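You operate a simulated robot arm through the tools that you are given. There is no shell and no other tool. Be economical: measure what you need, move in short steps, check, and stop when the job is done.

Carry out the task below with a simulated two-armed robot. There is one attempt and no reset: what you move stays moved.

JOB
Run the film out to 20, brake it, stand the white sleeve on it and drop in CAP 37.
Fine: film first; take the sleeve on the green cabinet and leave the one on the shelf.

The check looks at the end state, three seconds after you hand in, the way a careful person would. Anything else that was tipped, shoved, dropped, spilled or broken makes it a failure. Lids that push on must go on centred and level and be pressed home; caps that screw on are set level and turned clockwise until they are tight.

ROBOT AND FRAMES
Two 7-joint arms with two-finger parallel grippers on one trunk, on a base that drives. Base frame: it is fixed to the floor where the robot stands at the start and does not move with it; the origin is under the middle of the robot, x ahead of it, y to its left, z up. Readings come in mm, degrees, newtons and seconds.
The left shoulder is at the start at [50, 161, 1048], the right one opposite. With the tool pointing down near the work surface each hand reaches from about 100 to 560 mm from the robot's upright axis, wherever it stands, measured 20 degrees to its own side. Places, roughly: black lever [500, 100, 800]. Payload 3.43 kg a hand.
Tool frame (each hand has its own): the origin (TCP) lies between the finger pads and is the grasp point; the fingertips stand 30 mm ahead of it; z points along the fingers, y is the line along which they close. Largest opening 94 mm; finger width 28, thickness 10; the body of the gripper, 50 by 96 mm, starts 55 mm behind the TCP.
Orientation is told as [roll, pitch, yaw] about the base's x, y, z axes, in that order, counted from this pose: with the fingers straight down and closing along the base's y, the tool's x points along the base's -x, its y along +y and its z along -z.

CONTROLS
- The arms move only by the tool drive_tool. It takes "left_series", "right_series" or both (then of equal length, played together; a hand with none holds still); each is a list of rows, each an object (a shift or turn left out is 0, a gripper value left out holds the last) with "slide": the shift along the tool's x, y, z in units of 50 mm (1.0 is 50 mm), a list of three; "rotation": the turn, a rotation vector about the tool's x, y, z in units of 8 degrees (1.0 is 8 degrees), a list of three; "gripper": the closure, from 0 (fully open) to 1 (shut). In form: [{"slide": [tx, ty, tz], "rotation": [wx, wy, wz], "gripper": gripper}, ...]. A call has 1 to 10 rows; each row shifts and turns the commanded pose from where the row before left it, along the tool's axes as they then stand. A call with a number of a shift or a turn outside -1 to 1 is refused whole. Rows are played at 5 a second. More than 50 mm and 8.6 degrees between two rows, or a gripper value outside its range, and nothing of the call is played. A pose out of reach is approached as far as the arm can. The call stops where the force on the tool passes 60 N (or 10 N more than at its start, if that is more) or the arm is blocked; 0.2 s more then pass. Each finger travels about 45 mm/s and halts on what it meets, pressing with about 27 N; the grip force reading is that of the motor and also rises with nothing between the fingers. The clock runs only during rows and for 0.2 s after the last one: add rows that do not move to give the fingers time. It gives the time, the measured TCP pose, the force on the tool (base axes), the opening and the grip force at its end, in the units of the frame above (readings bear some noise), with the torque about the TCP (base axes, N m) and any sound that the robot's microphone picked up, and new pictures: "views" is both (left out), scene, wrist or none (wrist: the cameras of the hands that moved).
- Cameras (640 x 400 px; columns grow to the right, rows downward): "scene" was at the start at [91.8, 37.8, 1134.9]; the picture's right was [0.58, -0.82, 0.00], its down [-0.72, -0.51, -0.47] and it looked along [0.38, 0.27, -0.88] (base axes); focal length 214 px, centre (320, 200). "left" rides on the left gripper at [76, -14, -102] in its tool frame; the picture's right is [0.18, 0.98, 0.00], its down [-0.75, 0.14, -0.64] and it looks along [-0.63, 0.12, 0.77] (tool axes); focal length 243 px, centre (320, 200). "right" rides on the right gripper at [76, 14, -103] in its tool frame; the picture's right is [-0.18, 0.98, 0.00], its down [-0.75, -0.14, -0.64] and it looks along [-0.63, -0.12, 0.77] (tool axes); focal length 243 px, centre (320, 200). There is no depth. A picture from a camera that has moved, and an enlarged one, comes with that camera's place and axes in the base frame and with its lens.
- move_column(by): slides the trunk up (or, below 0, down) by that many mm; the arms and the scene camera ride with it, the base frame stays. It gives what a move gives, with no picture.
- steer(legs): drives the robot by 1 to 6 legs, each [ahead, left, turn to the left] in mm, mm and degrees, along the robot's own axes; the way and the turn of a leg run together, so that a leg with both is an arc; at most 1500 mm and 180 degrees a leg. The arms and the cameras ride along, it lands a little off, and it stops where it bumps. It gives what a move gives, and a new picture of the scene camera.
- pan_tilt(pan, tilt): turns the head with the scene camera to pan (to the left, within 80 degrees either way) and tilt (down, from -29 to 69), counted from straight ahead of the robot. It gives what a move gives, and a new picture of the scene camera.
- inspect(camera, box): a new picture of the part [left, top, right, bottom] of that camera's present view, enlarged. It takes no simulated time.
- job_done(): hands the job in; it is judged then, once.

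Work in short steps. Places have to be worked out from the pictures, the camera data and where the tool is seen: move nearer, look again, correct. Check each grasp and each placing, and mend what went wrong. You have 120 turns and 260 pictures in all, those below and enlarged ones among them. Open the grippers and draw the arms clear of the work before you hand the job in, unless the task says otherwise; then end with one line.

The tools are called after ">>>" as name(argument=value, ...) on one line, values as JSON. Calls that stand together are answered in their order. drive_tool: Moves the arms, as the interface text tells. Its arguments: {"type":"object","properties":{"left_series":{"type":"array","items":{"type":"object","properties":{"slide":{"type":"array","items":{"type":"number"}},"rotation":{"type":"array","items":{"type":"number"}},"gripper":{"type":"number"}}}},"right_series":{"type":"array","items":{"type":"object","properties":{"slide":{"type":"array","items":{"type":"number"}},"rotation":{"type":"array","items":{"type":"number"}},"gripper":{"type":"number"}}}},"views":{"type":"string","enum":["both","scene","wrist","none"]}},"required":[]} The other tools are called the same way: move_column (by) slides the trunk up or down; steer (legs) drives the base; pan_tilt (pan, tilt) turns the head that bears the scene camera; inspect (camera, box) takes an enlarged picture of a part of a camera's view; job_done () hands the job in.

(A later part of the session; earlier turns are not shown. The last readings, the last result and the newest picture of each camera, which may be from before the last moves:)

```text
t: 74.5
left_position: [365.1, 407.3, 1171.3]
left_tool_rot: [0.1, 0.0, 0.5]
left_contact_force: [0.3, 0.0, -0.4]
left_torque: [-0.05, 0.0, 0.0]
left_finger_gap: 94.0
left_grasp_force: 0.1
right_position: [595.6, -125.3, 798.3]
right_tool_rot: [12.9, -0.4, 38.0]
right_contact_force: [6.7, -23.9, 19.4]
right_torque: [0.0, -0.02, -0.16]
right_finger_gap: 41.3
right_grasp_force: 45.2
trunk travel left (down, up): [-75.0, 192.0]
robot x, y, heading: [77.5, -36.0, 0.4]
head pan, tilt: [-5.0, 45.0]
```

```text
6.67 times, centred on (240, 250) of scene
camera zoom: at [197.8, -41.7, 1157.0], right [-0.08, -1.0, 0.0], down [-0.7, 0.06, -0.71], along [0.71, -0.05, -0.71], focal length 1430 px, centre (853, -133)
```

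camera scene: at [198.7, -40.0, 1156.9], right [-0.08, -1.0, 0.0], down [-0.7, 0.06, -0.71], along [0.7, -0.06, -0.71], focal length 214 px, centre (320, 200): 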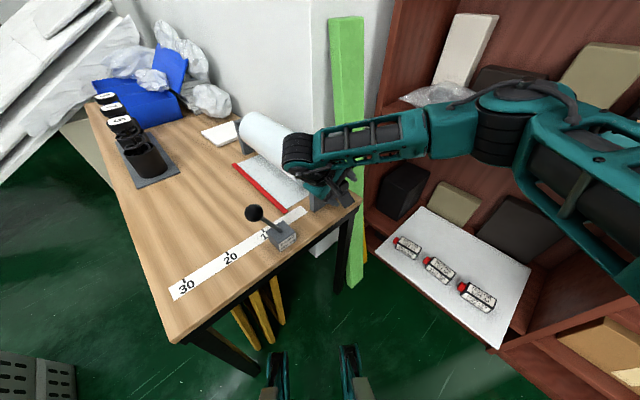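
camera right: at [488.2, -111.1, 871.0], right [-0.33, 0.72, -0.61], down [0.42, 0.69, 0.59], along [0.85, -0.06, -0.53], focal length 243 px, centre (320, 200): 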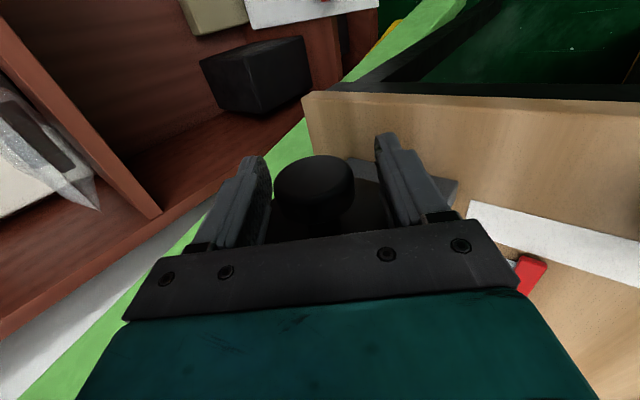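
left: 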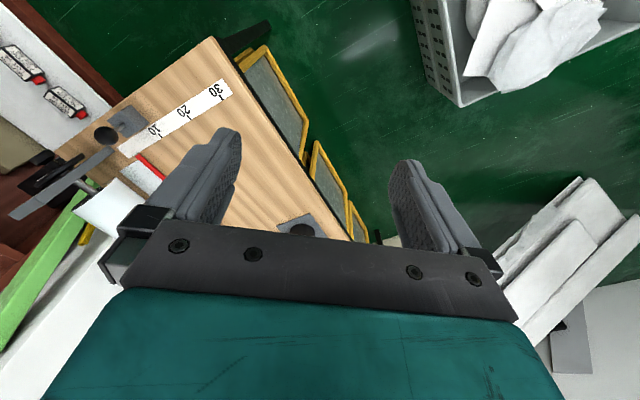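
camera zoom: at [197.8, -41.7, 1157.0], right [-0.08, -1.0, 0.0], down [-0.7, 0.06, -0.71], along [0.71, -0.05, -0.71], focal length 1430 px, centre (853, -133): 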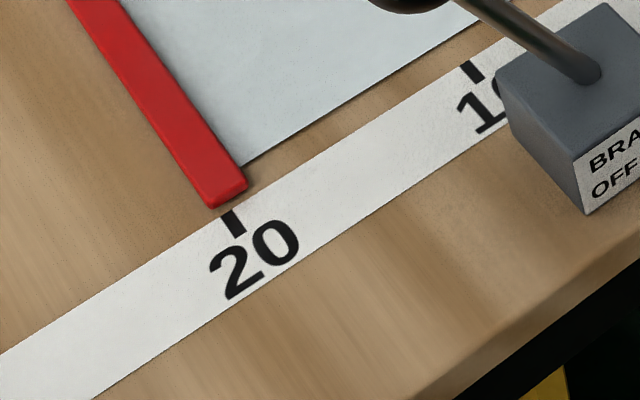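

The bar sits right on 20. Release the knob gently and lift clear, then look again before braking.

>>> drive_tool(right_series=[{"gripper": 0.2}, {"gripper": 0.2}, {"gripper": 0.2}, {"gripper": 0.2}, {"slide": [0, 0, -0.6]}, {"slide": [0, 0, -0.9]}, {"slide": [0, 0, -0.9], "rotation": [0.8, 0, 0]}, {"slide": [0, 0, -0.5], "rotation": [0.8, 0, 0], "gripper": 1}, {"gripper": 1}, {"gripper": 1}])

>>> inspect(camera="scene", box=[200, 180, 320, 270])

```text
t: 76.7
left_position: [364.5, 408.5, 1170.4]
left_tool_rot: [0.0, 0.1, 0.5]
left_contact_force: [1.0, 0.2, -0.3]
left_torque: [-0.01, 0.01, -0.03]
left_finger_gap: 94.0
left_grasp_force: 0.0
right_position: [612.6, -145.7, 938.8]
right_tool_rot: [0.2, -0.1, 38.0]
right_contact_force: [0.8, 0.1, 0.3]
right_torque: [0.02, 0.0, 0.0]
right_finger_gap: 4.3
right_grasp_force: 0.0
trunk travel left (down, up): [-75.0, 192.0]
robot x, y, heading: [75.6, -29.5, 0.4]
head pan, tilt: [-5.0, 45.0]
camera scene: at [198.7, -40.1, 1156.9], right [-0.08, -1.0, 0.0], down [-0.7, 0.06, -0.71], along [0.7, -0.06, -0.71], focal length 214 px, centre (320, 200)
camera right: at [543.8, -180.7, 1041.6], right [-0.46, 0.89, 0.0], down [0.68, 0.35, 0.64], along [0.57, 0.3, -0.77], focal length 243 px, centre (320, 200)
```

scene: 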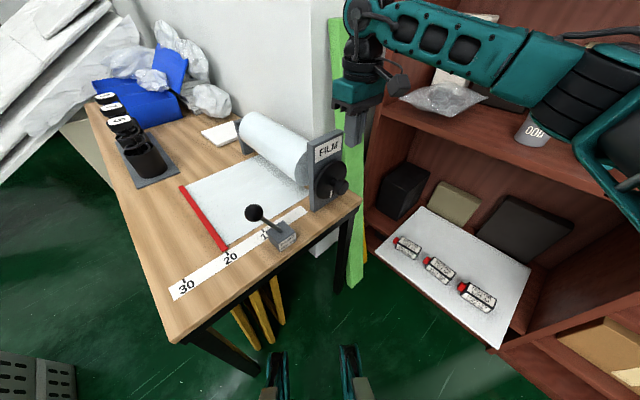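
right: 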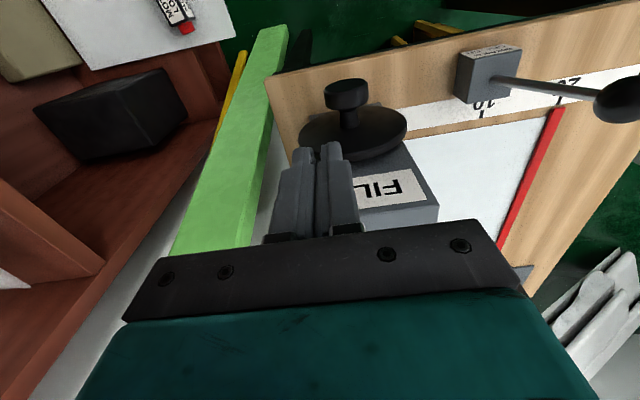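

```text
4.44 times, centred on (260, 225) of scene
camera zoom: at [198.7, -40.1, 1156.9], right [-0.08, -1.0, 0.0], down [-0.7, 0.06, -0.71], along [0.7, -0.06, -0.71], focal length 953 px, centre (587, 89)
```

zoom: 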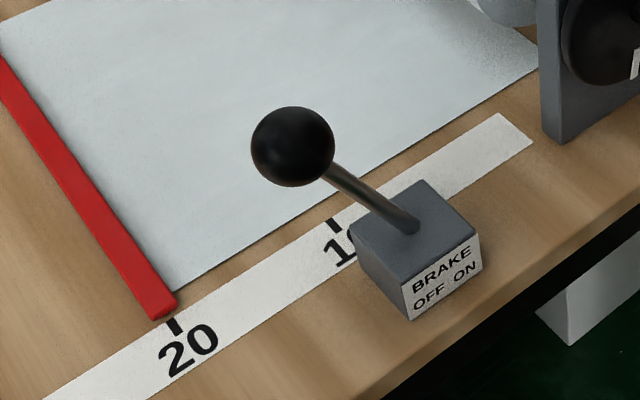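

Film held. Now go, closed fingers, to the left (OFF) side of the lever ball (≈(487,66,843)).

>>> drive_tool(right_series=[{"slide": [0, 0, -0.8]}, {"slide": [-0.09, 0.84, 0]}, {"slide": [-0.09, 0.84, 0]}, {"slide": [-0.09, 0.84, 0]}, {"slide": [-0.09, 0.84, 0]}, {"slide": [-0.09, 0.84, 0]}, {"slide": [-0.09, 0.84, 0]}, {"slide": [-0.09, 0.84, 0]}])

```text
t: 78.5
left_position: [364.7, 409.2, 1170.3]
left_tool_rot: [-0.1, 0.1, 0.5]
left_contact_force: [-0.3, 0.4, 0.0]
left_torque: [0.0, -0.01, -0.01]
left_finger_gap: 94.1
left_grasp_force: 0.0
right_position: [455.9, 103.6, 977.1]
right_tool_rot: [0.2, 0.0, 37.9]
right_contact_force: [1.2, 0.2, 0.1]
right_torque: [-0.01, -0.02, 0.0]
right_finger_gap: 0.2
right_grasp_force: 26.8
trunk travel left (down, up): [-75.0, 192.0]
robot x, y, heading: [75.8, -37.1, 0.3]
head pan, tilt: [-5.0, 45.0]
camera scene: at [198.6, -39.8, 1156.9], right [-0.08, -1.0, 0.0], down [-0.7, 0.06, -0.71], along [0.71, -0.06, -0.71], focal length 214 px, centre (320, 200)
camera right: at [387.2, 69.0, 1082.0], right [-0.46, 0.89, 0.0], down [0.68, 0.35, 0.64], along [0.57, 0.3, -0.77], focal length 243 px, centre (320, 200)
```

scene: 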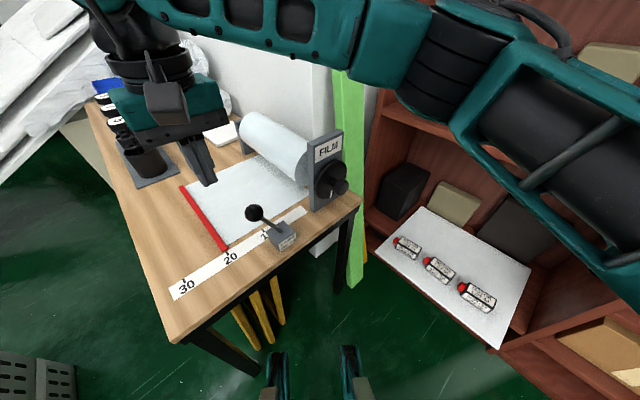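
right: 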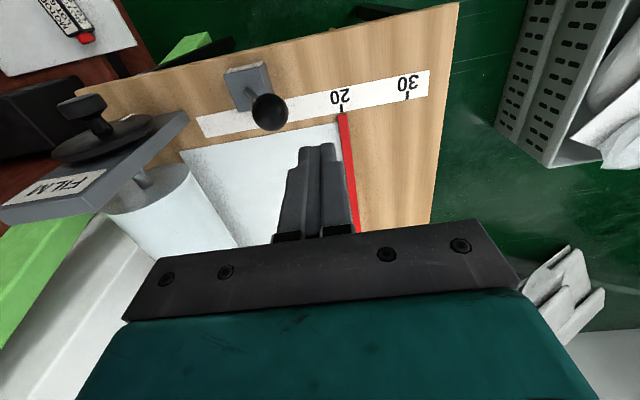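

Ball confirmed at (484,66,845); fingers are 47 mm to its left. Descend and push toward ON (tool −y).

>>> drive_tool(right_series=[{"slide": [0, 0, 0.9]}, {"slide": [0, 0, 0.9]}, {"slide": [0, 0, 0.8]}, {"slide": [0, -0.4, 0]}, {"slide": [0, -0.3, 0]}, {"slide": [0, -0.3, 0]}, {"slide": [0, -0.3, 0]}, {"slide": [0, -0.3, 0]}])

```text
t: 80.3
left_position: [364.4, 408.2, 1170.2]
left_tool_rot: [0.0, 0.1, 0.5]
left_contact_force: [-1.1, -0.7, 0.2]
left_torque: [-0.01, 0.02, 0.04]
left_finger_gap: 93.9
left_grasp_force: 0.2
right_position: [505.1, 39.7, 849.2]
right_tool_rot: [0.2, -0.1, 37.9]
right_contact_force: [0.2, 0.4, 0.5]
right_torque: [0.02, 0.0, -0.01]
right_finger_gap: 0.2
right_grasp_force: 27.0
trunk travel left (down, up): [-75.0, 192.0]
robot x, y, heading: [80.5, -33.9, 0.6]
head pan, tilt: [-5.0, 45.0]
camera scene: at [198.8, -40.4, 1156.7], right [-0.08, -1.0, 0.0], down [-0.7, 0.06, -0.71], along [0.7, -0.06, -0.71], focal length 214 px, centre (320, 200)
camera right: at [436.8, 4.1, 953.2], right [-0.46, 0.89, 0.0], down [0.68, 0.35, 0.64], along [0.57, 0.3, -0.77], focal length 243 px, centre (320, 200)
```

scene: 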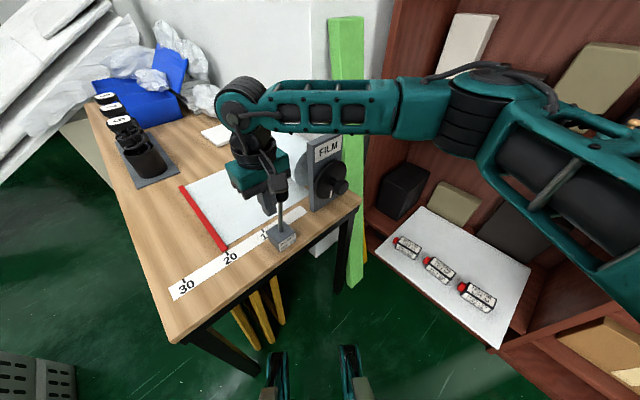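
right: 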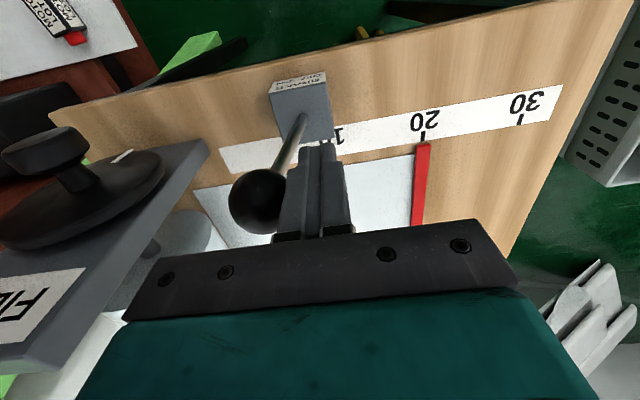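

Lever moving. Push the remaining ~40 mm to ON.

>>> drive_tool(right_series=[{"slide": [0, -0.2, 0]}, {"slide": [0, -0.2, 0]}, {"slide": [0, -0.2, 0]}, {"slide": [0, -0.2, 0]}])

>>> inspect(camera="scene", box=[200, 140, 380, 270])

```text
t: 81.3
left_position: [363.3, 410.3, 1169.1]
left_tool_rot: [-0.1, 0.0, 0.6]
left_contact_force: [-0.6, -0.1, -0.1]
left_torque: [-0.02, 0.02, -0.01]
left_finger_gap: 94.2
left_grasp_force: 0.0
right_position: [526.3, 13.5, 848.1]
right_tool_rot: [0.6, -0.1, 38.5]
right_contact_force: [-13.4, 14.1, -1.8]
right_torque: [0.04, 0.05, 0.03]
right_finger_gap: 0.3
right_grasp_force: 27.1
trunk travel left (down, up): [-75.0, 192.0]
robot x, y, heading: [77.7, -32.5, 0.7]
head pan, tilt: [-5.0, 45.0]
camera scene: at [197.5, -38.7, 1157.0], right [-0.08, -1.0, 0.0], down [-0.7, 0.05, -0.71], along [0.71, -0.06, -0.71], focal length 214 px, centre (320, 200)
camera right: at [458.6, -23.0, 952.9], right [-0.47, 0.88, 0.01], down [0.68, 0.35, 0.64], along [0.56, 0.31, -0.77], focal length 243 px, centre (320, 200)
```

scene: 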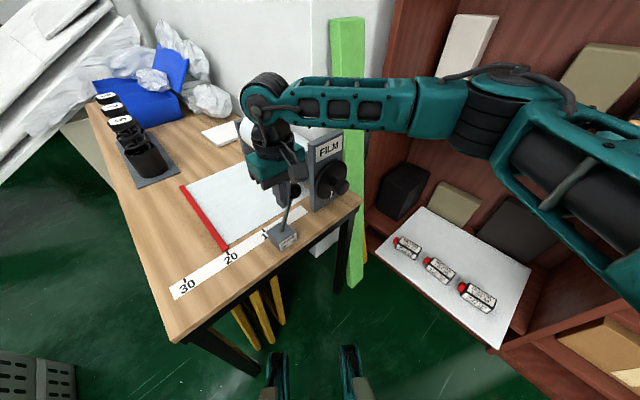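
right: 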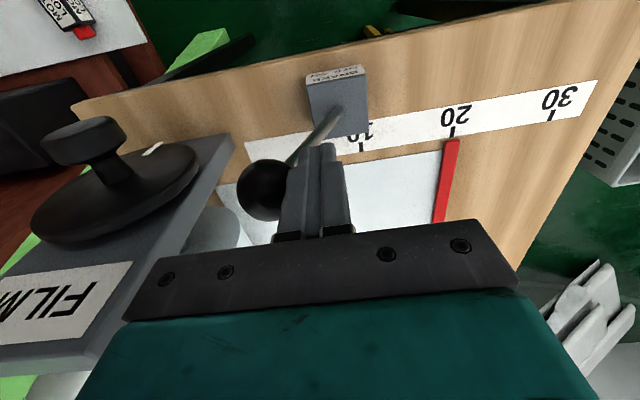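

```text
3.08 times, centred on (290, 205) of scene
camera zoom: at [197.5, -38.7, 1157.0], right [-0.08, -1.0, 0.0], down [-0.7, 0.05, -0.71], along [0.71, -0.06, -0.71], focal length 660 px, centre (412, 185)
```

zoom: 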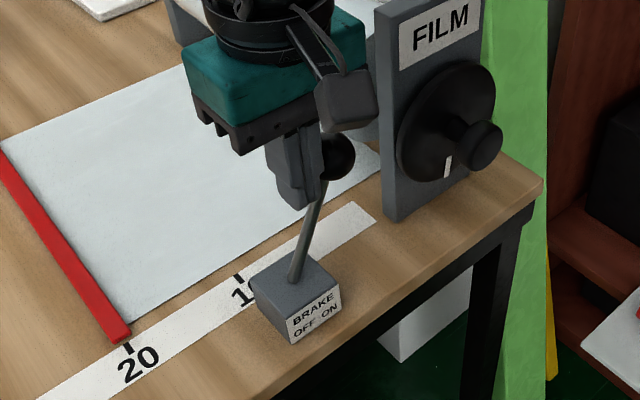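

It reached the ON stop (force rose, expected travel). Back off, raise and check the lever stays and the bar is still at 20.

>>> drive_tool(right_series=[{"slide": [0, 0.5, 0]}, {"slide": [0, 0, -0.8]}, {"slide": [0, 0, -0.9]}, {"slide": [0, 0, -0.9]}, {"slide": [0.8, 0, -0.5]}, {"slide": [0.9, 0, 0]}, {"slide": [0.9, 0, 0], "gripper": 0}], views="scene")

>>> inspect(camera="scene", box=[180, 150, 380, 290])

```text
t: 82.9
left_position: [365.1, 409.4, 1170.6]
left_tool_rot: [0.2, 0.1, 0.6]
left_contact_force: [0.5, -0.1, -0.2]
left_torque: [0.02, 0.01, 0.0]
left_finger_gap: 94.1
left_grasp_force: 0.1
right_position: [411.3, -53.5, 1007.0]
right_tool_rot: [0.2, -0.1, 37.9]
right_contact_force: [-0.2, 0.0, 0.5]
right_torque: [-0.03, -0.01, -0.01]
right_finger_gap: 32.5
right_grasp_force: 0.1
trunk travel left (down, up): [-75.0, 192.0]
robot x, y, heading: [75.0, -33.5, 0.3]
head pan, tilt: [-5.0, 45.0]
camera scene: at [198.6, -40.4, 1156.9], right [-0.08, -1.0, 0.0], down [-0.7, 0.06, -0.71], along [0.71, -0.06, -0.71], focal length 214 px, centre (320, 200)
```

scene: 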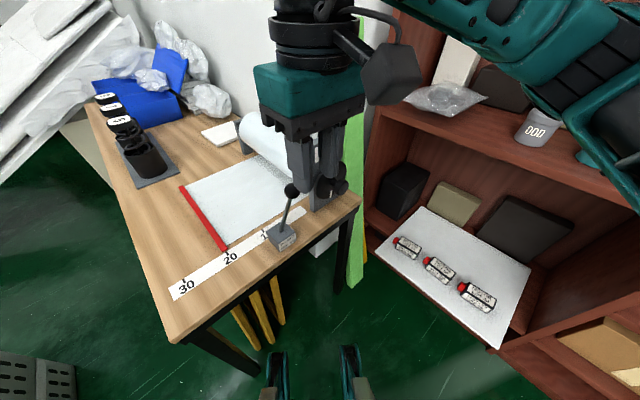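

```text
2.86 times, centred on (280, 220) of scene
camera zoom: at [198.6, -40.4, 1156.9], right [-0.08, -1.0, 0.0], down [-0.7, 0.06, -0.71], along [0.71, -0.06, -0.71], focal length 613 px, centre (434, 143)
```

zoom: 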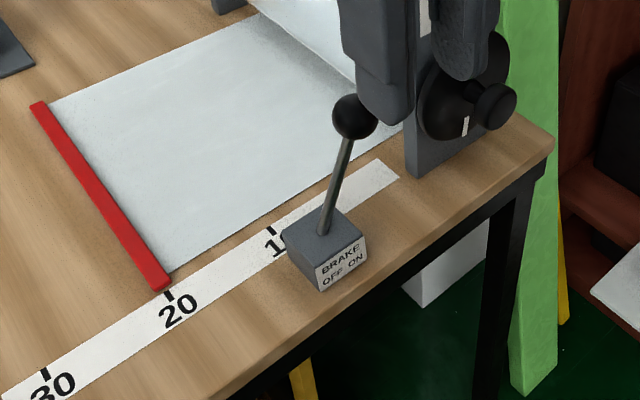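

Brake is ON and the film sits at 20. Now back off and turn left toward the green cabinet.

>>> steer(legs=[[-75, 30, 0], [0, 0, 150]])

>>> pan_tilt(pan=25, tilt=50)

>>> inspect(camera="scene", box=[220, 120, 420, 270])

```text
t: 90.1
left_position: [-469.2, -236.9, 1169.8]
left_tool_rot: [0.0, 0.0, 149.3]
left_contact_force: [0.6, -0.2, -0.2]
left_torque: [-0.03, -0.02, 0.03]
left_finger_gap: 94.1
left_grasp_force: 0.1
right_position: [-271.4, 183.5, 1007.4]
right_tool_rot: [0.2, -0.1, -173.2]
right_contact_force: [-0.6, -0.4, -0.1]
right_torque: [0.01, 0.04, -0.02]
right_finger_gap: 93.9
right_grasp_force: 0.0
trunk travel left (down, up): [-75.0, 192.0]
robot x, y, heading: [5.8, -2.6, 148.9]
head pan, tilt: [-5.0, 45.0]
camera scene: at [-96.1, 64.3, 1156.9], right [0.58, 0.81, 0.0], down [0.57, -0.41, -0.71], along [-0.57, 0.41, -0.71], focal length 214 px, centre (320, 200)
```

scene: 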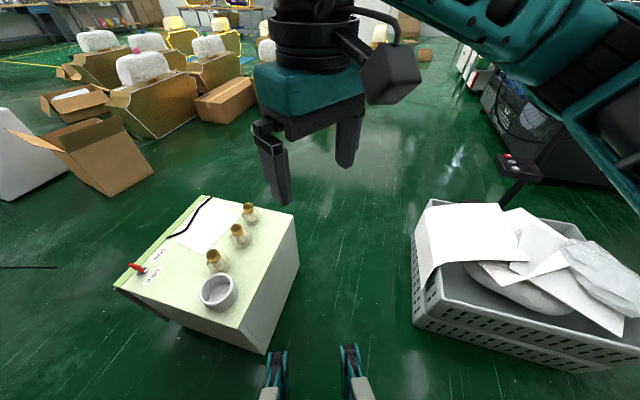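

```text
t: 91.0
left_position: [-468.1, -235.7, 1170.0]
left_tool_rot: [0.0, 0.1, 149.4]
left_contact_force: [-0.6, -0.9, -0.1]
left_torque: [-0.01, 0.01, 0.03]
left_finger_gap: 94.1
left_grasp_force: 0.1
right_position: [-270.5, 183.3, 1006.1]
right_tool_rot: [0.2, -0.2, -173.2]
right_contact_force: [-0.3, -0.3, -0.1]
right_torque: [0.0, 0.01, 0.01]
right_finger_gap: 93.9
right_grasp_force: 0.1
trunk travel left (down, up): [-75.0, 192.0]
robot x, y, heading: [5.3, -6.1, 149.4]
head pan, tilt: [25.0, 50.0]
camera scene: at [-106.6, 24.6, 1150.0], right [0.1, 0.99, 0.0], down [0.76, -0.08, -0.64], along [-0.64, 0.06, -0.77], focal length 214 px, centre (320, 200)
```

scene: 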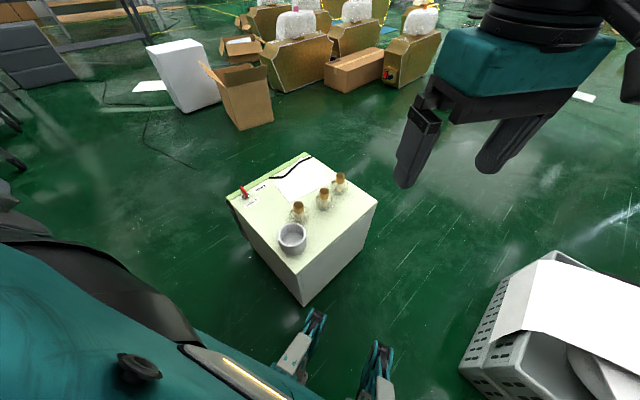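

```text
2.67 times, centred on (320, 195) of scene
camera zoom: at [-106.6, 24.6, 1150.0], right [0.1, 0.99, 0.0], down [0.76, -0.08, -0.64], along [-0.64, 0.06, -0.77], focal length 572 px, centre (320, 213)
```

zoom: 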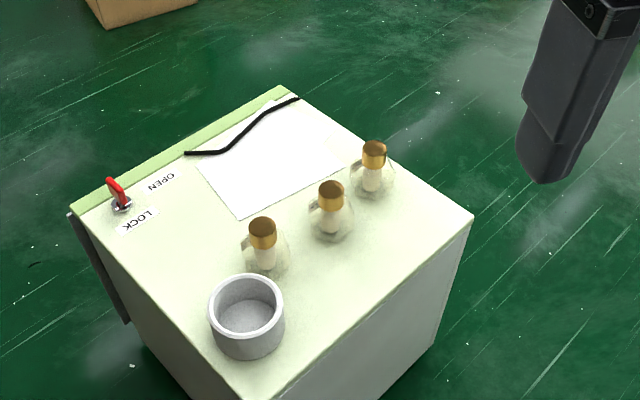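

Cabinet corners and vials located. To read the vial tags, lower the right hand's camera in front of them.

>>> drive_tool(right_series=[{"slide": [-0.42, 0.18, 0.8]}, {"slide": [-0.42, 0.18, 0.8]}, {"slide": [-0.42, 0.18, 0.8]}, {"slide": [-0.42, 0.18, 0.8]}, {"slide": [-0.42, 0.18, 0.8]}, {"slide": [-0.42, 0.18, 0.8]}, {"slide": [-0.42, 0.18, 0.8]}, {"slide": [-0.42, 0.18, 0.8]}])

```text
t: 92.8
left_position: [-469.7, -236.5, 1168.6]
left_tool_rot: [0.0, 0.1, 149.3]
left_contact_force: [0.3, 0.4, 0.1]
left_torque: [0.0, -0.03, -0.03]
left_finger_gap: 94.1
left_grasp_force: 0.1
right_position: [-431.2, 87.8, 688.5]
right_tool_rot: [0.3, 0.0, -173.2]
right_contact_force: [-0.6, 0.1, 0.3]
right_torque: [0.03, -0.02, -0.01]
right_finger_gap: 94.0
right_grasp_force: 0.0
trunk travel left (down, up): [-75.0, 192.0]
robot x, y, heading: [6.4, -4.1, 149.6]
head pan, tilt: [25.0, 50.0]
camera scene: at [-106.8, 24.3, 1150.0], right [0.1, 1.0, 0.0], down [0.76, -0.08, -0.64], along [-0.64, 0.06, -0.77], focal length 214 px, centre (320, 200)
camera right: at [-353.7, 83.8, 792.4], right [-0.07, -1.0, 0.0], down [-0.76, 0.05, 0.64], along [-0.64, 0.04, -0.77], focal length 243 px, centre (320, 200)
```

scene: 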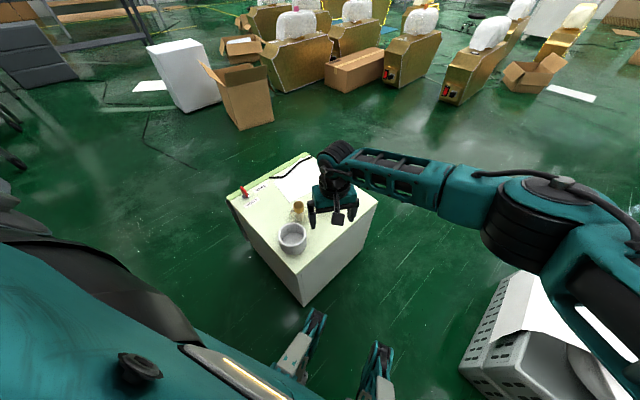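
right: 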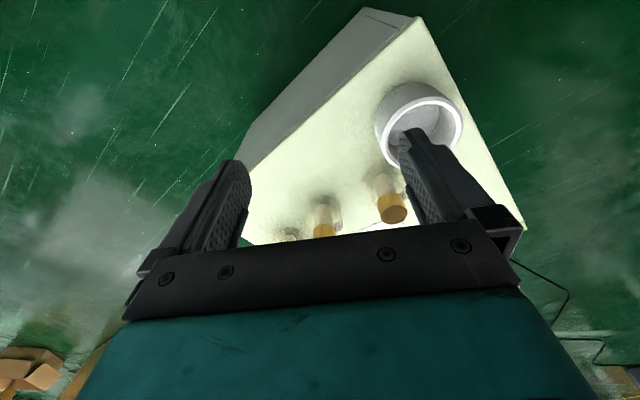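

>>> inspect(camera="right", box=[270, 160, 430, 240])

```text
4.00 times, centred on (350, 200) of right
camera zoom: at [-353.7, 83.8, 792.4], right [-0.07, -1.0, 0.0], down [-0.76, 0.05, 0.64], along [-0.64, 0.04, -0.77], focal length 970 px, centre (200, 200)
```

zoom: 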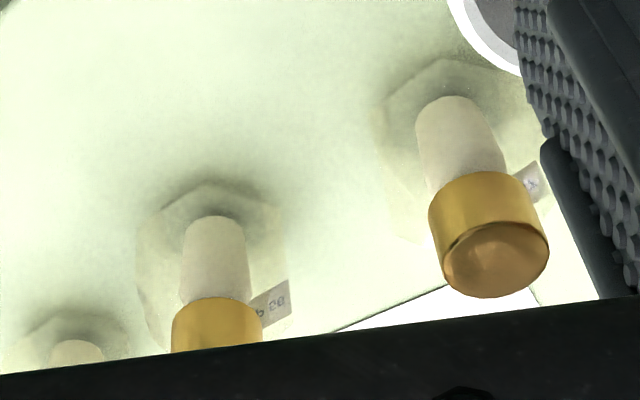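

Tags appear to read "CAP nn" (upside down in this view). Pitch the hand up for a flatter look and move toward vial 1.

>>> drive_tool(right_series=[{"slide": [0, 0.6, 0.2]}, {"slide": [0, 0.6, 0.2]}, {"slide": [0, 0.4, 0.2]}, {"rotation": [0, -1, 0]}, {"rotation": [0, -1, 0]}, {"rotation": [0, -1, 0]}, {"rotation": [0, -1, 0]}, {"rotation": [0, -1, 0]}], views="wrist")

>>> inspect(camera="right", box=[240, 80, 420, 240])

```text
t: 94.6
left_position: [-469.9, -235.8, 1168.4]
left_tool_rot: [0.0, 0.2, 149.3]
left_contact_force: [0.0, 0.5, -0.9]
left_torque: [0.01, -0.01, -0.01]
left_finger_gap: 93.9
left_grasp_force: 0.1
right_position: [-423.6, 39.9, 670.7]
right_tool_rot: [0.5, -40.2, -173.4]
right_contact_force: [-0.9, -0.4, -0.7]
right_torque: [0.01, -0.03, 0.0]
right_finger_gap: 93.9
right_grasp_force: 0.1
right hand out of reach, approached as far as the arm can: row 2, 3
trunk travel left (down, up): [-75.0, 192.0]
robot x, y, heading: [6.5, -1.5, 149.1]
head pan, tilt: [25.0, 50.0]
camera right: at [-298.5, 41.7, 701.8], right [-0.02, -0.99, 0.12], down [-0.18, 0.13, 0.98], along [-0.98, 0.0, -0.18], focal length 243 px, centre (320, 200)
```

right: 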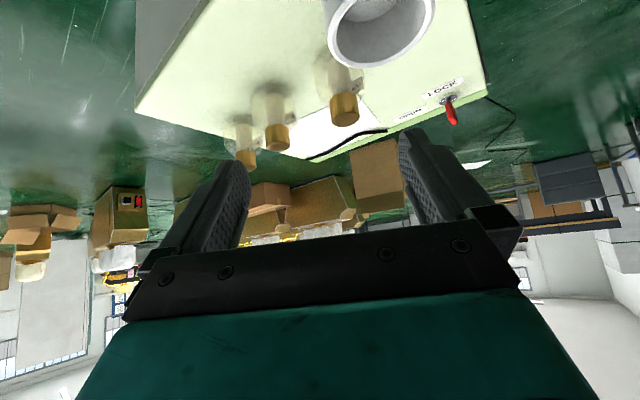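

```text
2.50 times, centred on (330, 160) of right
camera zoom: at [-298.5, 41.7, 701.8], right [-0.02, -0.99, 0.12], down [-0.18, 0.13, 0.98], along [-0.98, 0.0, -0.18], focal length 606 px, centre (295, 300)
```

zoom: 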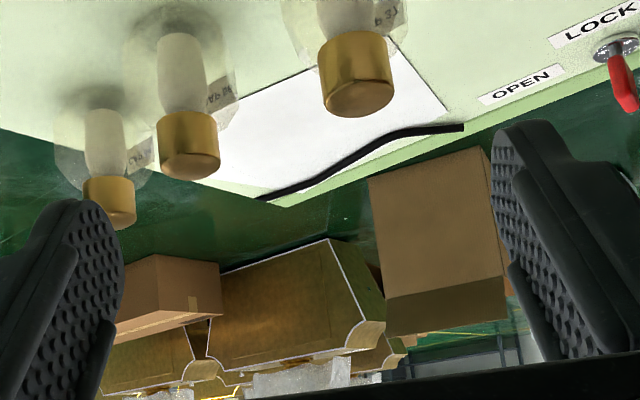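

Tags are in view now; zoom on each.

>>> inspect(camera="right", box=[320, 60, 370, 105])

>>> inspect(camera="right", box=[235, 90, 305, 160])

```text
8.89 times, centred on (345, 82) of right
camera zoom: at [-298.5, 41.7, 701.8], right [-0.02, -0.99, 0.12], down [-0.18, 0.13, 0.98], along [-0.98, 0.0, -0.18], focal length 2157 px, centre (98, 1244)
```

zoom: 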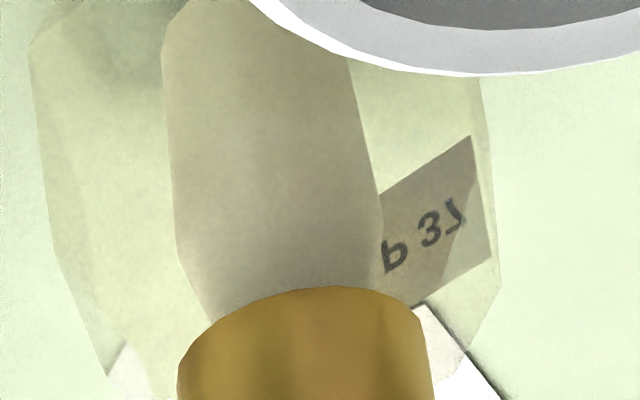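

```text
5.71 times, centred on (270, 125) of right
camera zoom: at [-298.5, 41.7, 701.8], right [-0.02, -0.99, 0.12], down [-0.18, 0.13, 0.98], along [-0.98, 0.0, -0.18], focal length 1386 px, centre (606, 629)
```

zoom: 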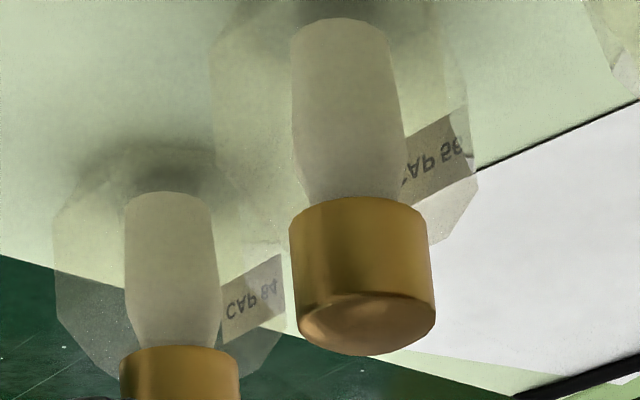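

Seen mirrored through the wrap, vial 1 (nearest the sleeve) reads "CAP 37"; the others read 5x and 84. Now clear the right hand up and away, then bring the left hand over the sleeve.

>>> drive_tool(right_series=[{"rotation": [0, 1, 0], "slide": [0.5, 0, -0.5]}, {"rotation": [0, 1, 0], "slide": [0.3, 0, -0.8]}, {"rotation": [0, 1, 0], "slide": [0, -0.3, -0.8]}, {"rotation": [0, 1, 0], "slide": [0, -0.3, -0.8]}, {"rotation": [0, 1, 0], "slide": [0, -0.5, -0.8]}, {"slide": [0.3, -0.8, -0.5]}, {"slide": [0.3, -0.8, -0.5]}, {"slide": [0.2, -0.8, -0.5]}], views="none")

>>> drive_tool(left_series=[{"slide": [-0.2, -0.2, 0.9]}, {"slide": [-0.2, -0.2, 0.9]}, {"slide": [-0.2, -0.2, 0.9]}, {"slide": [-0.2, -0.2, 0.9]}, {"slide": [-0.2, -0.2, 0.9]}, {"slide": [-0.2, -0.2, 0.9]}, {"slide": [-0.2, -0.2, 0.9]}, {"slide": [-0.2, -0.2, 0.9]}, {"slide": [-0.2, -0.2, 0.9]}])

```text
t: 96.4
left_position: [-468.2, -235.5, 1169.7]
left_tool_rot: [0.1, 0.1, 149.4]
left_contact_force: [0.6, 0.3, -0.9]
left_torque: [0.0, 0.01, 0.01]
left_finger_gap: 94.4
left_grasp_force: 0.1
right_position: [-303.7, 233.1, 888.3]
right_tool_rot: [0.4, -0.2, -173.2]
right_contact_force: [0.2, 0.5, 0.5]
right_torque: [-0.01, -0.01, -0.01]
right_finger_gap: 94.1
right_grasp_force: 0.1
trunk travel left (down, up): [-75.0, 192.0]
robot x, y, heading: [6.4, -3.6, 149.2]
head pan, tilt: [25.0, 50.0]
```

```text
t: 98.4
left_position: [-500.6, -112.9, 761.8]
left_tool_rot: [0.0, 0.0, 149.3]
left_contact_force: [-0.2, -0.5, 0.0]
left_torque: [-0.01, -0.02, 0.0]
left_finger_gap: 93.8
left_grasp_force: 0.1
right_position: [-304.7, 232.3, 887.3]
right_tool_rot: [0.2, -0.2, -173.3]
right_contact_force: [-0.1, 0.0, 0.2]
right_torque: [0.01, 0.01, -0.02]
right_finger_gap: 93.9
right_grasp_force: 0.0
trunk travel left (down, up): [-75.0, 192.0]
robot x, y, heading: [10.8, -4.8, 149.4]
head pan, tilt: [25.0, 50.0]
camera scene: at [-106.8, 24.6, 1149.9], right [0.1, 0.99, 0.0], down [0.76, -0.08, -0.64], along [-0.64, 0.06, -0.77], focal length 214 px, centre (320, 200)
camera left: at [-426.9, -138.8, 862.9], right [-0.34, -0.94, 0.0], down [-0.72, 0.26, 0.64], along [-0.6, 0.22, -0.77], focal length 243 px, centre (320, 200)
```

scene: 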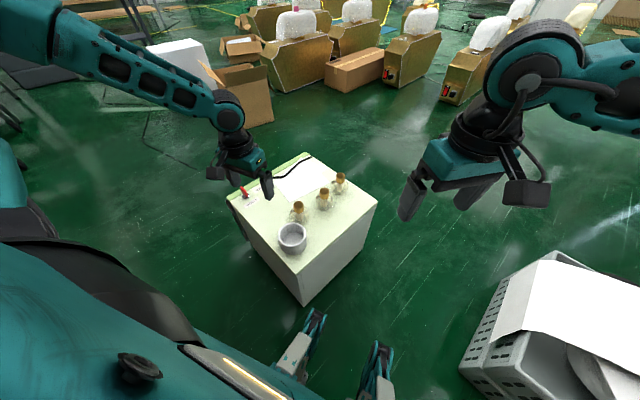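
left: 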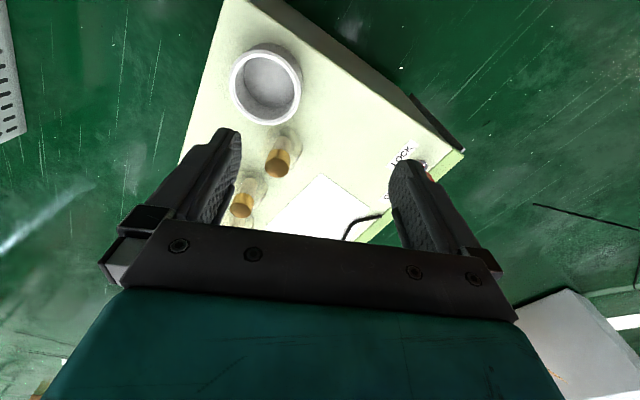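

Sleeve centre ≈(-493,-33), Ø≈102, rim z≈500. I'll take it by its left wall: align the TCP over that wall and descend partway.

>>> drive_tool(left_series=[{"slide": [-0.34, -0.26, 0.6]}, {"slide": [-0.34, -0.26, 0.7]}, {"slide": [0, 0, 0.9]}, {"slide": [0, 0, 0.8]}])

>>> inspect(camera="scene", box=[220, 160, 380, 280])

```text
t: 99.4
left_position: [-505.7, -92.9, 670.8]
left_tool_rot: [0.0, 0.0, 149.3]
left_contact_force: [0.8, 0.2, 0.1]
left_torque: [-0.03, -0.02, -0.01]
left_finger_gap: 94.2
left_grasp_force: 0.1
left hand out of reach, approached as far as the arm can: row 3, 4
right_position: [-304.5, 232.3, 887.3]
right_tool_rot: [0.2, -0.1, -173.3]
right_contact_force: [-0.8, -0.3, 0.0]
right_torque: [-0.03, 0.01, -0.01]
right_finger_gap: 94.1
right_grasp_force: 0.0
trunk travel left (down, up): [-75.0, 192.0]
robot x, y, heading: [0.8, -6.1, 149.3]
head pan, tilt: [25.0, 50.0]
camera scene: at [-106.6, 24.7, 1149.9], right [0.1, 0.99, 0.0], down [0.76, -0.08, -0.64], along [-0.64, 0.06, -0.77], focal length 214 px, centre (320, 200)
camera left: at [-431.0, -119.3, 771.7], right [-0.34, -0.94, 0.0], down [-0.72, 0.26, 0.64], along [-0.6, 0.22, -0.77], focal length 243 px, centre (320, 200)
```

scene: 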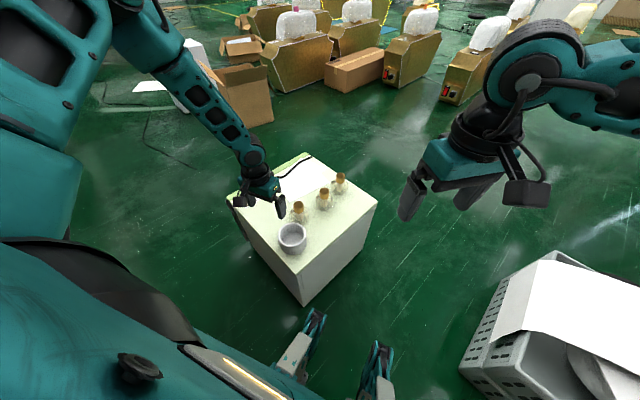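
left: 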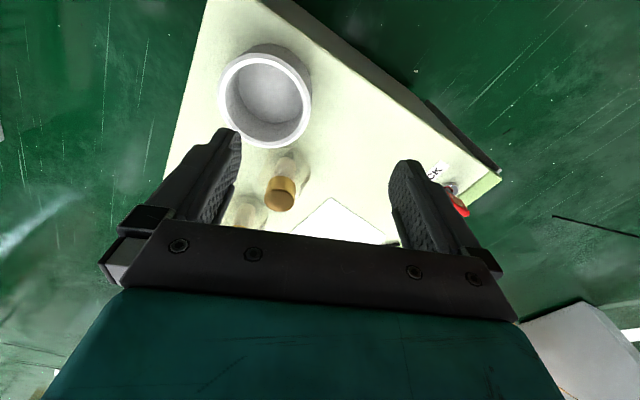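

```text
3.33 times, centred on (300, 220) of scene
camera zoom: at [-106.6, 24.7, 1149.9], right [0.1, 0.99, 0.0], down [0.76, -0.08, -0.64], along [-0.64, 0.06, -0.77], focal length 715 px, centre (387, 133)
```

zoom: 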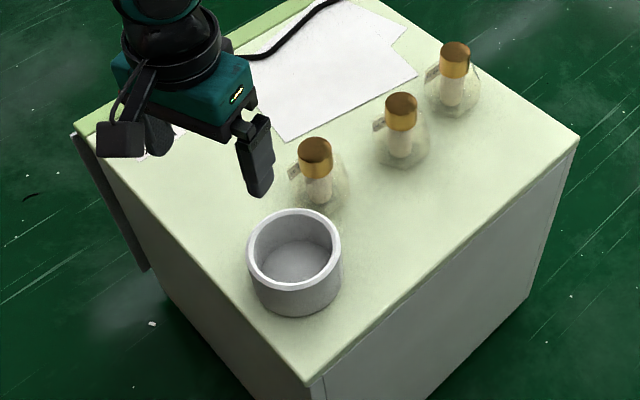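

Out of reach lower down at this bearing. Turn left 20° and lower the trunk for better reach.

>>> steer(legs=[[0, 0, 20]])

>>> move_column(by=-70)

```text
t: 100.9
left_position: [-443.5, -263.8, 669.6]
left_tool_rot: [0.1, 0.2, 169.4]
left_contact_force: [0.3, 0.1, -0.5]
left_torque: [-0.01, -0.01, 0.01]
left_finger_gap: 94.1
left_grasp_force: 0.1
right_position: [-367.4, 110.4, 887.5]
right_tool_rot: [0.3, 0.0, -153.1]
right_contact_force: [-0.1, 0.3, 0.0]
right_torque: [0.01, -0.02, 0.0]
right_finger_gap: 94.0
right_grasp_force: 0.0
trunk travel left (down, up): [-75.0, 192.0]
robot x, y, heading: [6.3, -6.2, 169.8]
head pan, tilt: [25.0, 50.0]
camera scene: at [-109.5, -15.6, 1149.9], right [-0.25, 0.97, 0.0], down [0.74, 0.19, -0.64], along [-0.62, -0.16, -0.77], focal length 214 px, centre (320, 200)
```

scene: 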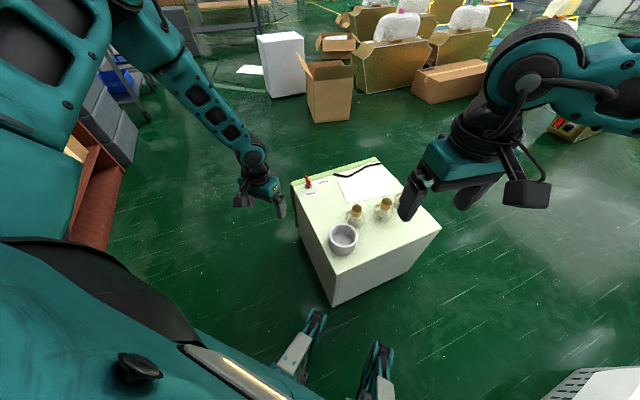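

```text
t: 102.0
left_position: [-443.8, -263.0, 600.1]
left_tool_rot: [0.1, 0.1, 169.6]
left_contact_force: [-0.7, -0.5, -0.1]
left_torque: [-0.01, -0.03, 0.01]
left_finger_gap: 93.9
left_grasp_force: 0.0
right_position: [-366.2, 110.6, 818.2]
right_tool_rot: [0.2, -0.2, -153.1]
right_contact_force: [0.0, 0.1, -0.5]
right_torque: [-0.03, -0.01, 0.0]
right_finger_gap: 94.0
right_grasp_force: 0.0
trunk travel left (down, up): [-5.0, 262.0]
robot x, y, heading: [3.8, -3.4, 169.4]
head pan, tilt: [25.0, 50.0]
```

>>> drive_tool(left_series=[{"slide": [-0.45, -0.85, 0]}, {"slide": [-0.45, -0.85, 0]}, {"slide": [-0.45, -0.85, 0]}, {"slide": [-0.45, -0.85, 0]}, {"slide": [0, 0, 0]}])

>>> inspect(camera="scene", box=[260, 150, 440, 290])

```text
t: 103.2
left_position: [-465.0, -133.0, 682.5]
left_tool_rot: [-0.1, 0.1, 169.5]
left_contact_force: [-0.2, 0.0, 0.3]
left_torque: [-0.01, -0.01, -0.01]
left_finger_gap: 93.9
left_grasp_force: 0.0
left hand out of reach, approached as far as the arm can: row 1, 2, 3, 4
right_position: [-367.3, 111.7, 817.4]
right_tool_rot: [0.2, 0.0, -153.1]
right_contact_force: [-0.4, -0.1, 0.3]
right_torque: [0.02, 0.01, 0.01]
right_finger_gap: 93.9
right_grasp_force: 0.1
trunk travel left (down, up): [-5.0, 262.0]
robot x, y, heading: [2.6, 0.2, 169.6]
head pan, tilt: [25.0, 50.0]
camera scene: at [-109.5, -15.5, 1080.0], right [-0.25, 0.97, 0.0], down [0.74, 0.19, -0.64], along [-0.62, -0.16, -0.77], focal length 214 px, centre (320, 200)
camera left: at [-385.2, -133.5, 784.5], right [0.0, -1.0, 0.0], down [-0.77, 0.0, 0.64], along [-0.64, 0.0, -0.77], focal length 243 px, centre (320, 200)
```

scene: 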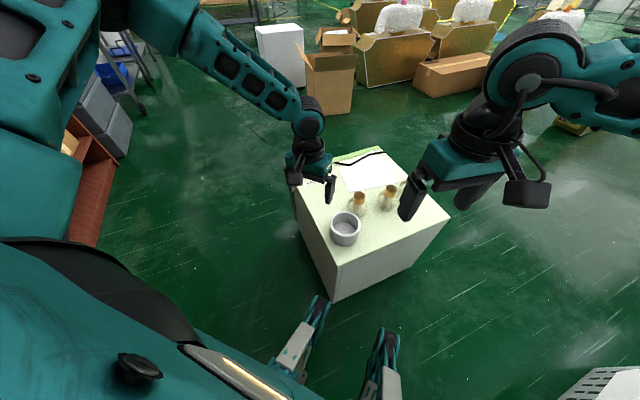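
left: 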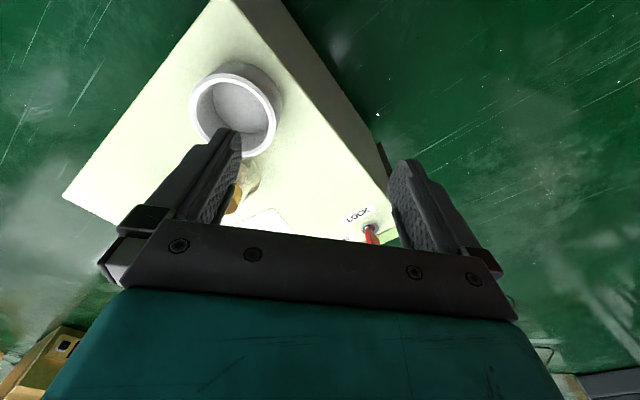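

```text
2.86 times, centred on (350, 220) of scene
camera zoom: at [-109.5, -15.5, 1080.0], right [-0.25, 0.97, 0.0], down [0.74, 0.19, -0.64], along [-0.62, -0.16, -0.77], focal length 613 px, centre (234, 143)
```

zoom: 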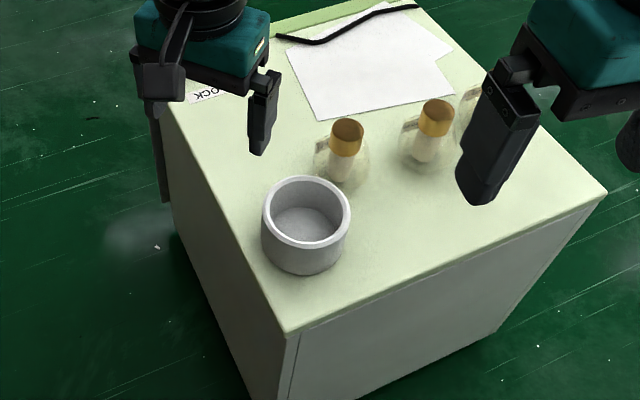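

Local joint limit rather than distance. Since a ring can be gripped at any yaw, I try turning the hand clockwise 40° and lowering.

>>> drive_tool(left_series=[{"rotation": [0, 0, 1]}, {"rotation": [0, 0, 1]}, {"rotation": [0, 0, 1]}, {"rotation": [0, 0, 1]}, {"rotation": [0, 0, 1]}, {"slide": [0, 0, 0.5]}, {"slide": [0, 0, 0.5]}, {"slide": [0, 0, 0.5]}], views="none")

```text
t: 105.0
left_position: [-447.2, -167.6, 645.0]
left_tool_rot: [0.0, 0.0, 129.5]
left_contact_force: [0.3, -0.6, -0.4]
left_torque: [-0.02, 0.0, 0.01]
left_finger_gap: 93.8
left_grasp_force: 0.0
left hand out of reach, approached as far as the arm can: row 6, 7, 8
right_position: [-367.6, 110.9, 818.9]
right_tool_rot: [0.2, -0.1, -153.1]
right_contact_force: [-0.4, -0.4, 0.0]
right_torque: [0.01, -0.03, 0.0]
right_finger_gap: 93.9
right_grasp_force: 0.0
trunk travel left (down, up): [-5.0, 262.0]
robot x, y, heading: [3.8, -3.5, 169.8]
head pan, tilt: [25.0, 50.0]
```

Posture seems stuck (elbow out). I pull the hand in toward the robot, lower there, then extend forward to let the elbow re-settle.

>>> drive_tool(left_series=[{"slide": [0.9, 0, 0]}, {"slide": [0.9, 0, 0]}, {"slide": [0.9, 0, 0]}, {"slide": [0, 0, 0.8]}, {"slide": [0, 0, 0.8]}], views="scene")

```text
t: 106.2
left_position: [-356.7, -270.0, 586.8]
left_tool_rot: [-0.1, 0.0, 129.5]
left_contact_force: [0.1, -0.1, 0.2]
left_torque: [0.01, -0.03, -0.01]
left_finger_gap: 94.0
left_grasp_force: 0.0
left hand out of reach, approached as far as the arm can: row 5
right_position: [-367.6, 111.2, 818.2]
right_tool_rot: [0.2, -0.1, -153.1]
right_contact_force: [-0.1, 0.1, 0.3]
right_torque: [-0.02, 0.02, 0.0]
right_finger_gap: 94.0
right_grasp_force: 0.1
trunk travel left (down, up): [-5.0, 262.0]
robot x, y, heading: [7.8, -3.7, 169.1]
head pan, tilt: [25.0, 50.0]
camera scene: at [-109.2, -16.1, 1080.0], right [-0.25, 0.97, 0.0], down [0.74, 0.19, -0.64], along [-0.62, -0.16, -0.77], focal length 214 px, centre (320, 200)
```

scene: 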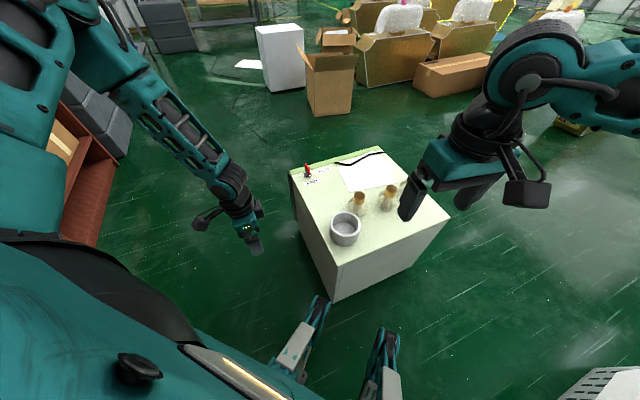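

>>> drive_tool(left_series=[{"rotation": [0, -1, 0]}, {"rotation": [0, -1, 0]}, {"rotation": [0, -1, 0]}, {"slide": [0.3, 0, 0.7]}, {"slide": [0.3, 0, 0.7]}, {"slide": [0.3, 0, 0.7]}], views="scene")

```text
t: 107.6
left_position: [-347.2, -296.3, 565.5]
left_tool_rot: [-0.2, -23.9, 129.5]
left_contact_force: [0.3, 0.1, 0.3]
left_torque: [0.01, 0.02, -0.03]
left_finger_gap: 94.1
left_grasp_force: 0.1
left hand out of reach, approached as far as the arm can: row 4, 5, 6
right_position: [-368.4, 112.2, 818.3]
right_tool_rot: [0.2, -0.1, -153.1]
right_contact_force: [1.1, -0.7, 0.4]
right_torque: [-0.01, 0.0, -0.01]
right_finger_gap: 93.8
right_grasp_force: 0.0
trunk travel left (down, up): [-5.0, 262.0]
robot x, y, heading: [3.6, -6.6, 169.9]
head pan, tilt: [25.0, 50.0]
camera scene: at [-109.5, -15.6, 1079.9], right [-0.25, 0.97, 0.0], down [0.74, 0.19, -0.64], along [-0.62, -0.16, -0.77], focal length 214 px, centre (320, 200)
```

scene: 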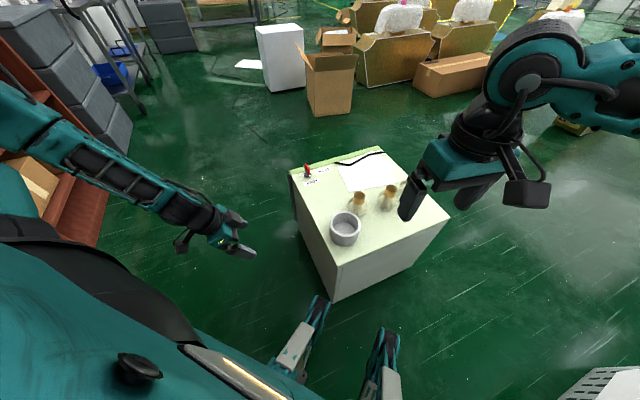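

The elbow dropped to a different posture. Level the hand again and head to the sleeve.

>>> drive_tool(left_series=[{"rotation": [0, 1, 0], "slide": [0, 0, -0.5]}, {"rotation": [0, 1, 0], "slide": [0, 0, -0.3]}, {"rotation": [0, 1, 0]}, {"slide": [-0.9, 0, 0]}, {"slide": [-0.9, 0, 0]}, {"slide": [-0.9, 0, 0]}], views="scene")

```text
t: 109.0
left_position: [-419.3, -207.6, 613.4]
left_tool_rot: [-0.2, 0.1, 129.4]
left_contact_force: [-0.8, -0.9, -0.4]
left_torque: [0.01, -0.01, 0.01]
left_finger_gap: 94.1
left_grasp_force: 0.0
left hand out of reach, approached as far as the arm can: row 6
right_position: [-366.6, 111.2, 817.8]
right_tool_rot: [0.2, -0.1, -153.1]
right_contact_force: [0.1, -0.3, 0.7]
right_torque: [0.0, 0.0, -0.03]
right_finger_gap: 94.1
right_grasp_force: 0.0
trunk travel left (down, up): [-5.0, 262.0]
robot x, y, heading: [4.5, -6.6, 169.4]
head pan, tilt: [25.0, 50.0]
camera scene: at [-109.4, -15.5, 1080.0], right [-0.25, 0.97, 0.0], down [0.74, 0.19, -0.64], along [-0.62, -0.16, -0.77], focal length 214 px, centre (320, 200)
```

scene: 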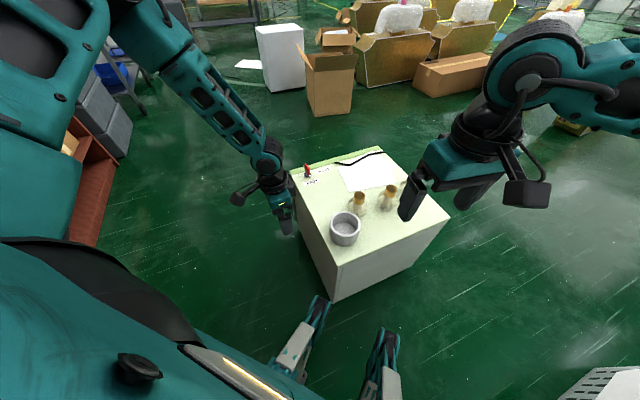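

The left arm stays trapped elbow-high. Test whether the right arm can go low: descend just outside the cabinet.

>>> drive_tool(right_series=[{"slide": [0, 0, 0.95]}, {"slide": [0, 0, 0.95]}, {"slide": [0, 0, 0.95]}, {"slide": [0, 0, 0.95]}, {"slide": [0, 0, 0.95]}, {"slide": [0, 0, 0.95]}, {"slide": [0, 0, 0.95]}], views="scene")

```text
t: 110.6
left_position: [-418.8, -208.1, 612.9]
left_tool_rot: [0.0, 0.0, 129.4]
left_contact_force: [-0.3, -0.1, 0.1]
left_torque: [0.03, -0.04, -0.01]
left_finger_gap: 94.0
left_grasp_force: 0.0
right_position: [-369.5, 109.6, 483.4]
right_tool_rot: [0.2, 0.0, -153.1]
right_contact_force: [-0.3, 0.3, 0.0]
right_torque: [0.02, 0.01, -0.01]
right_finger_gap: 94.1
right_grasp_force: 0.0
trunk travel left (down, up): [-5.0, 262.0]
robot x, y, heading: [5.4, -5.3, 169.6]
head pan, tilt: [25.0, 50.0]
camera scene: at [-109.5, -15.5, 1080.0], right [-0.25, 0.97, 0.0], down [0.74, 0.19, -0.64], along [-0.62, -0.16, -0.77], focal length 214 px, centre (320, 200)
```

scene: 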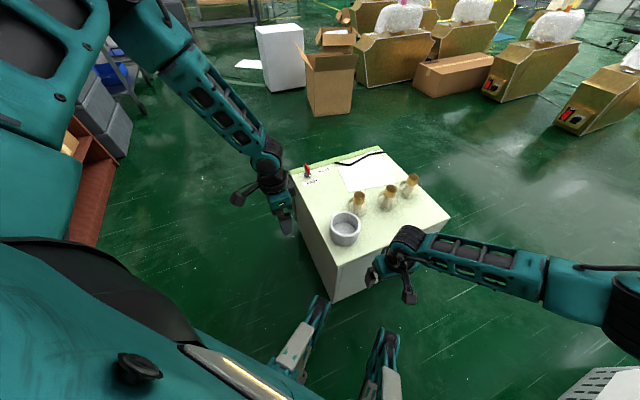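

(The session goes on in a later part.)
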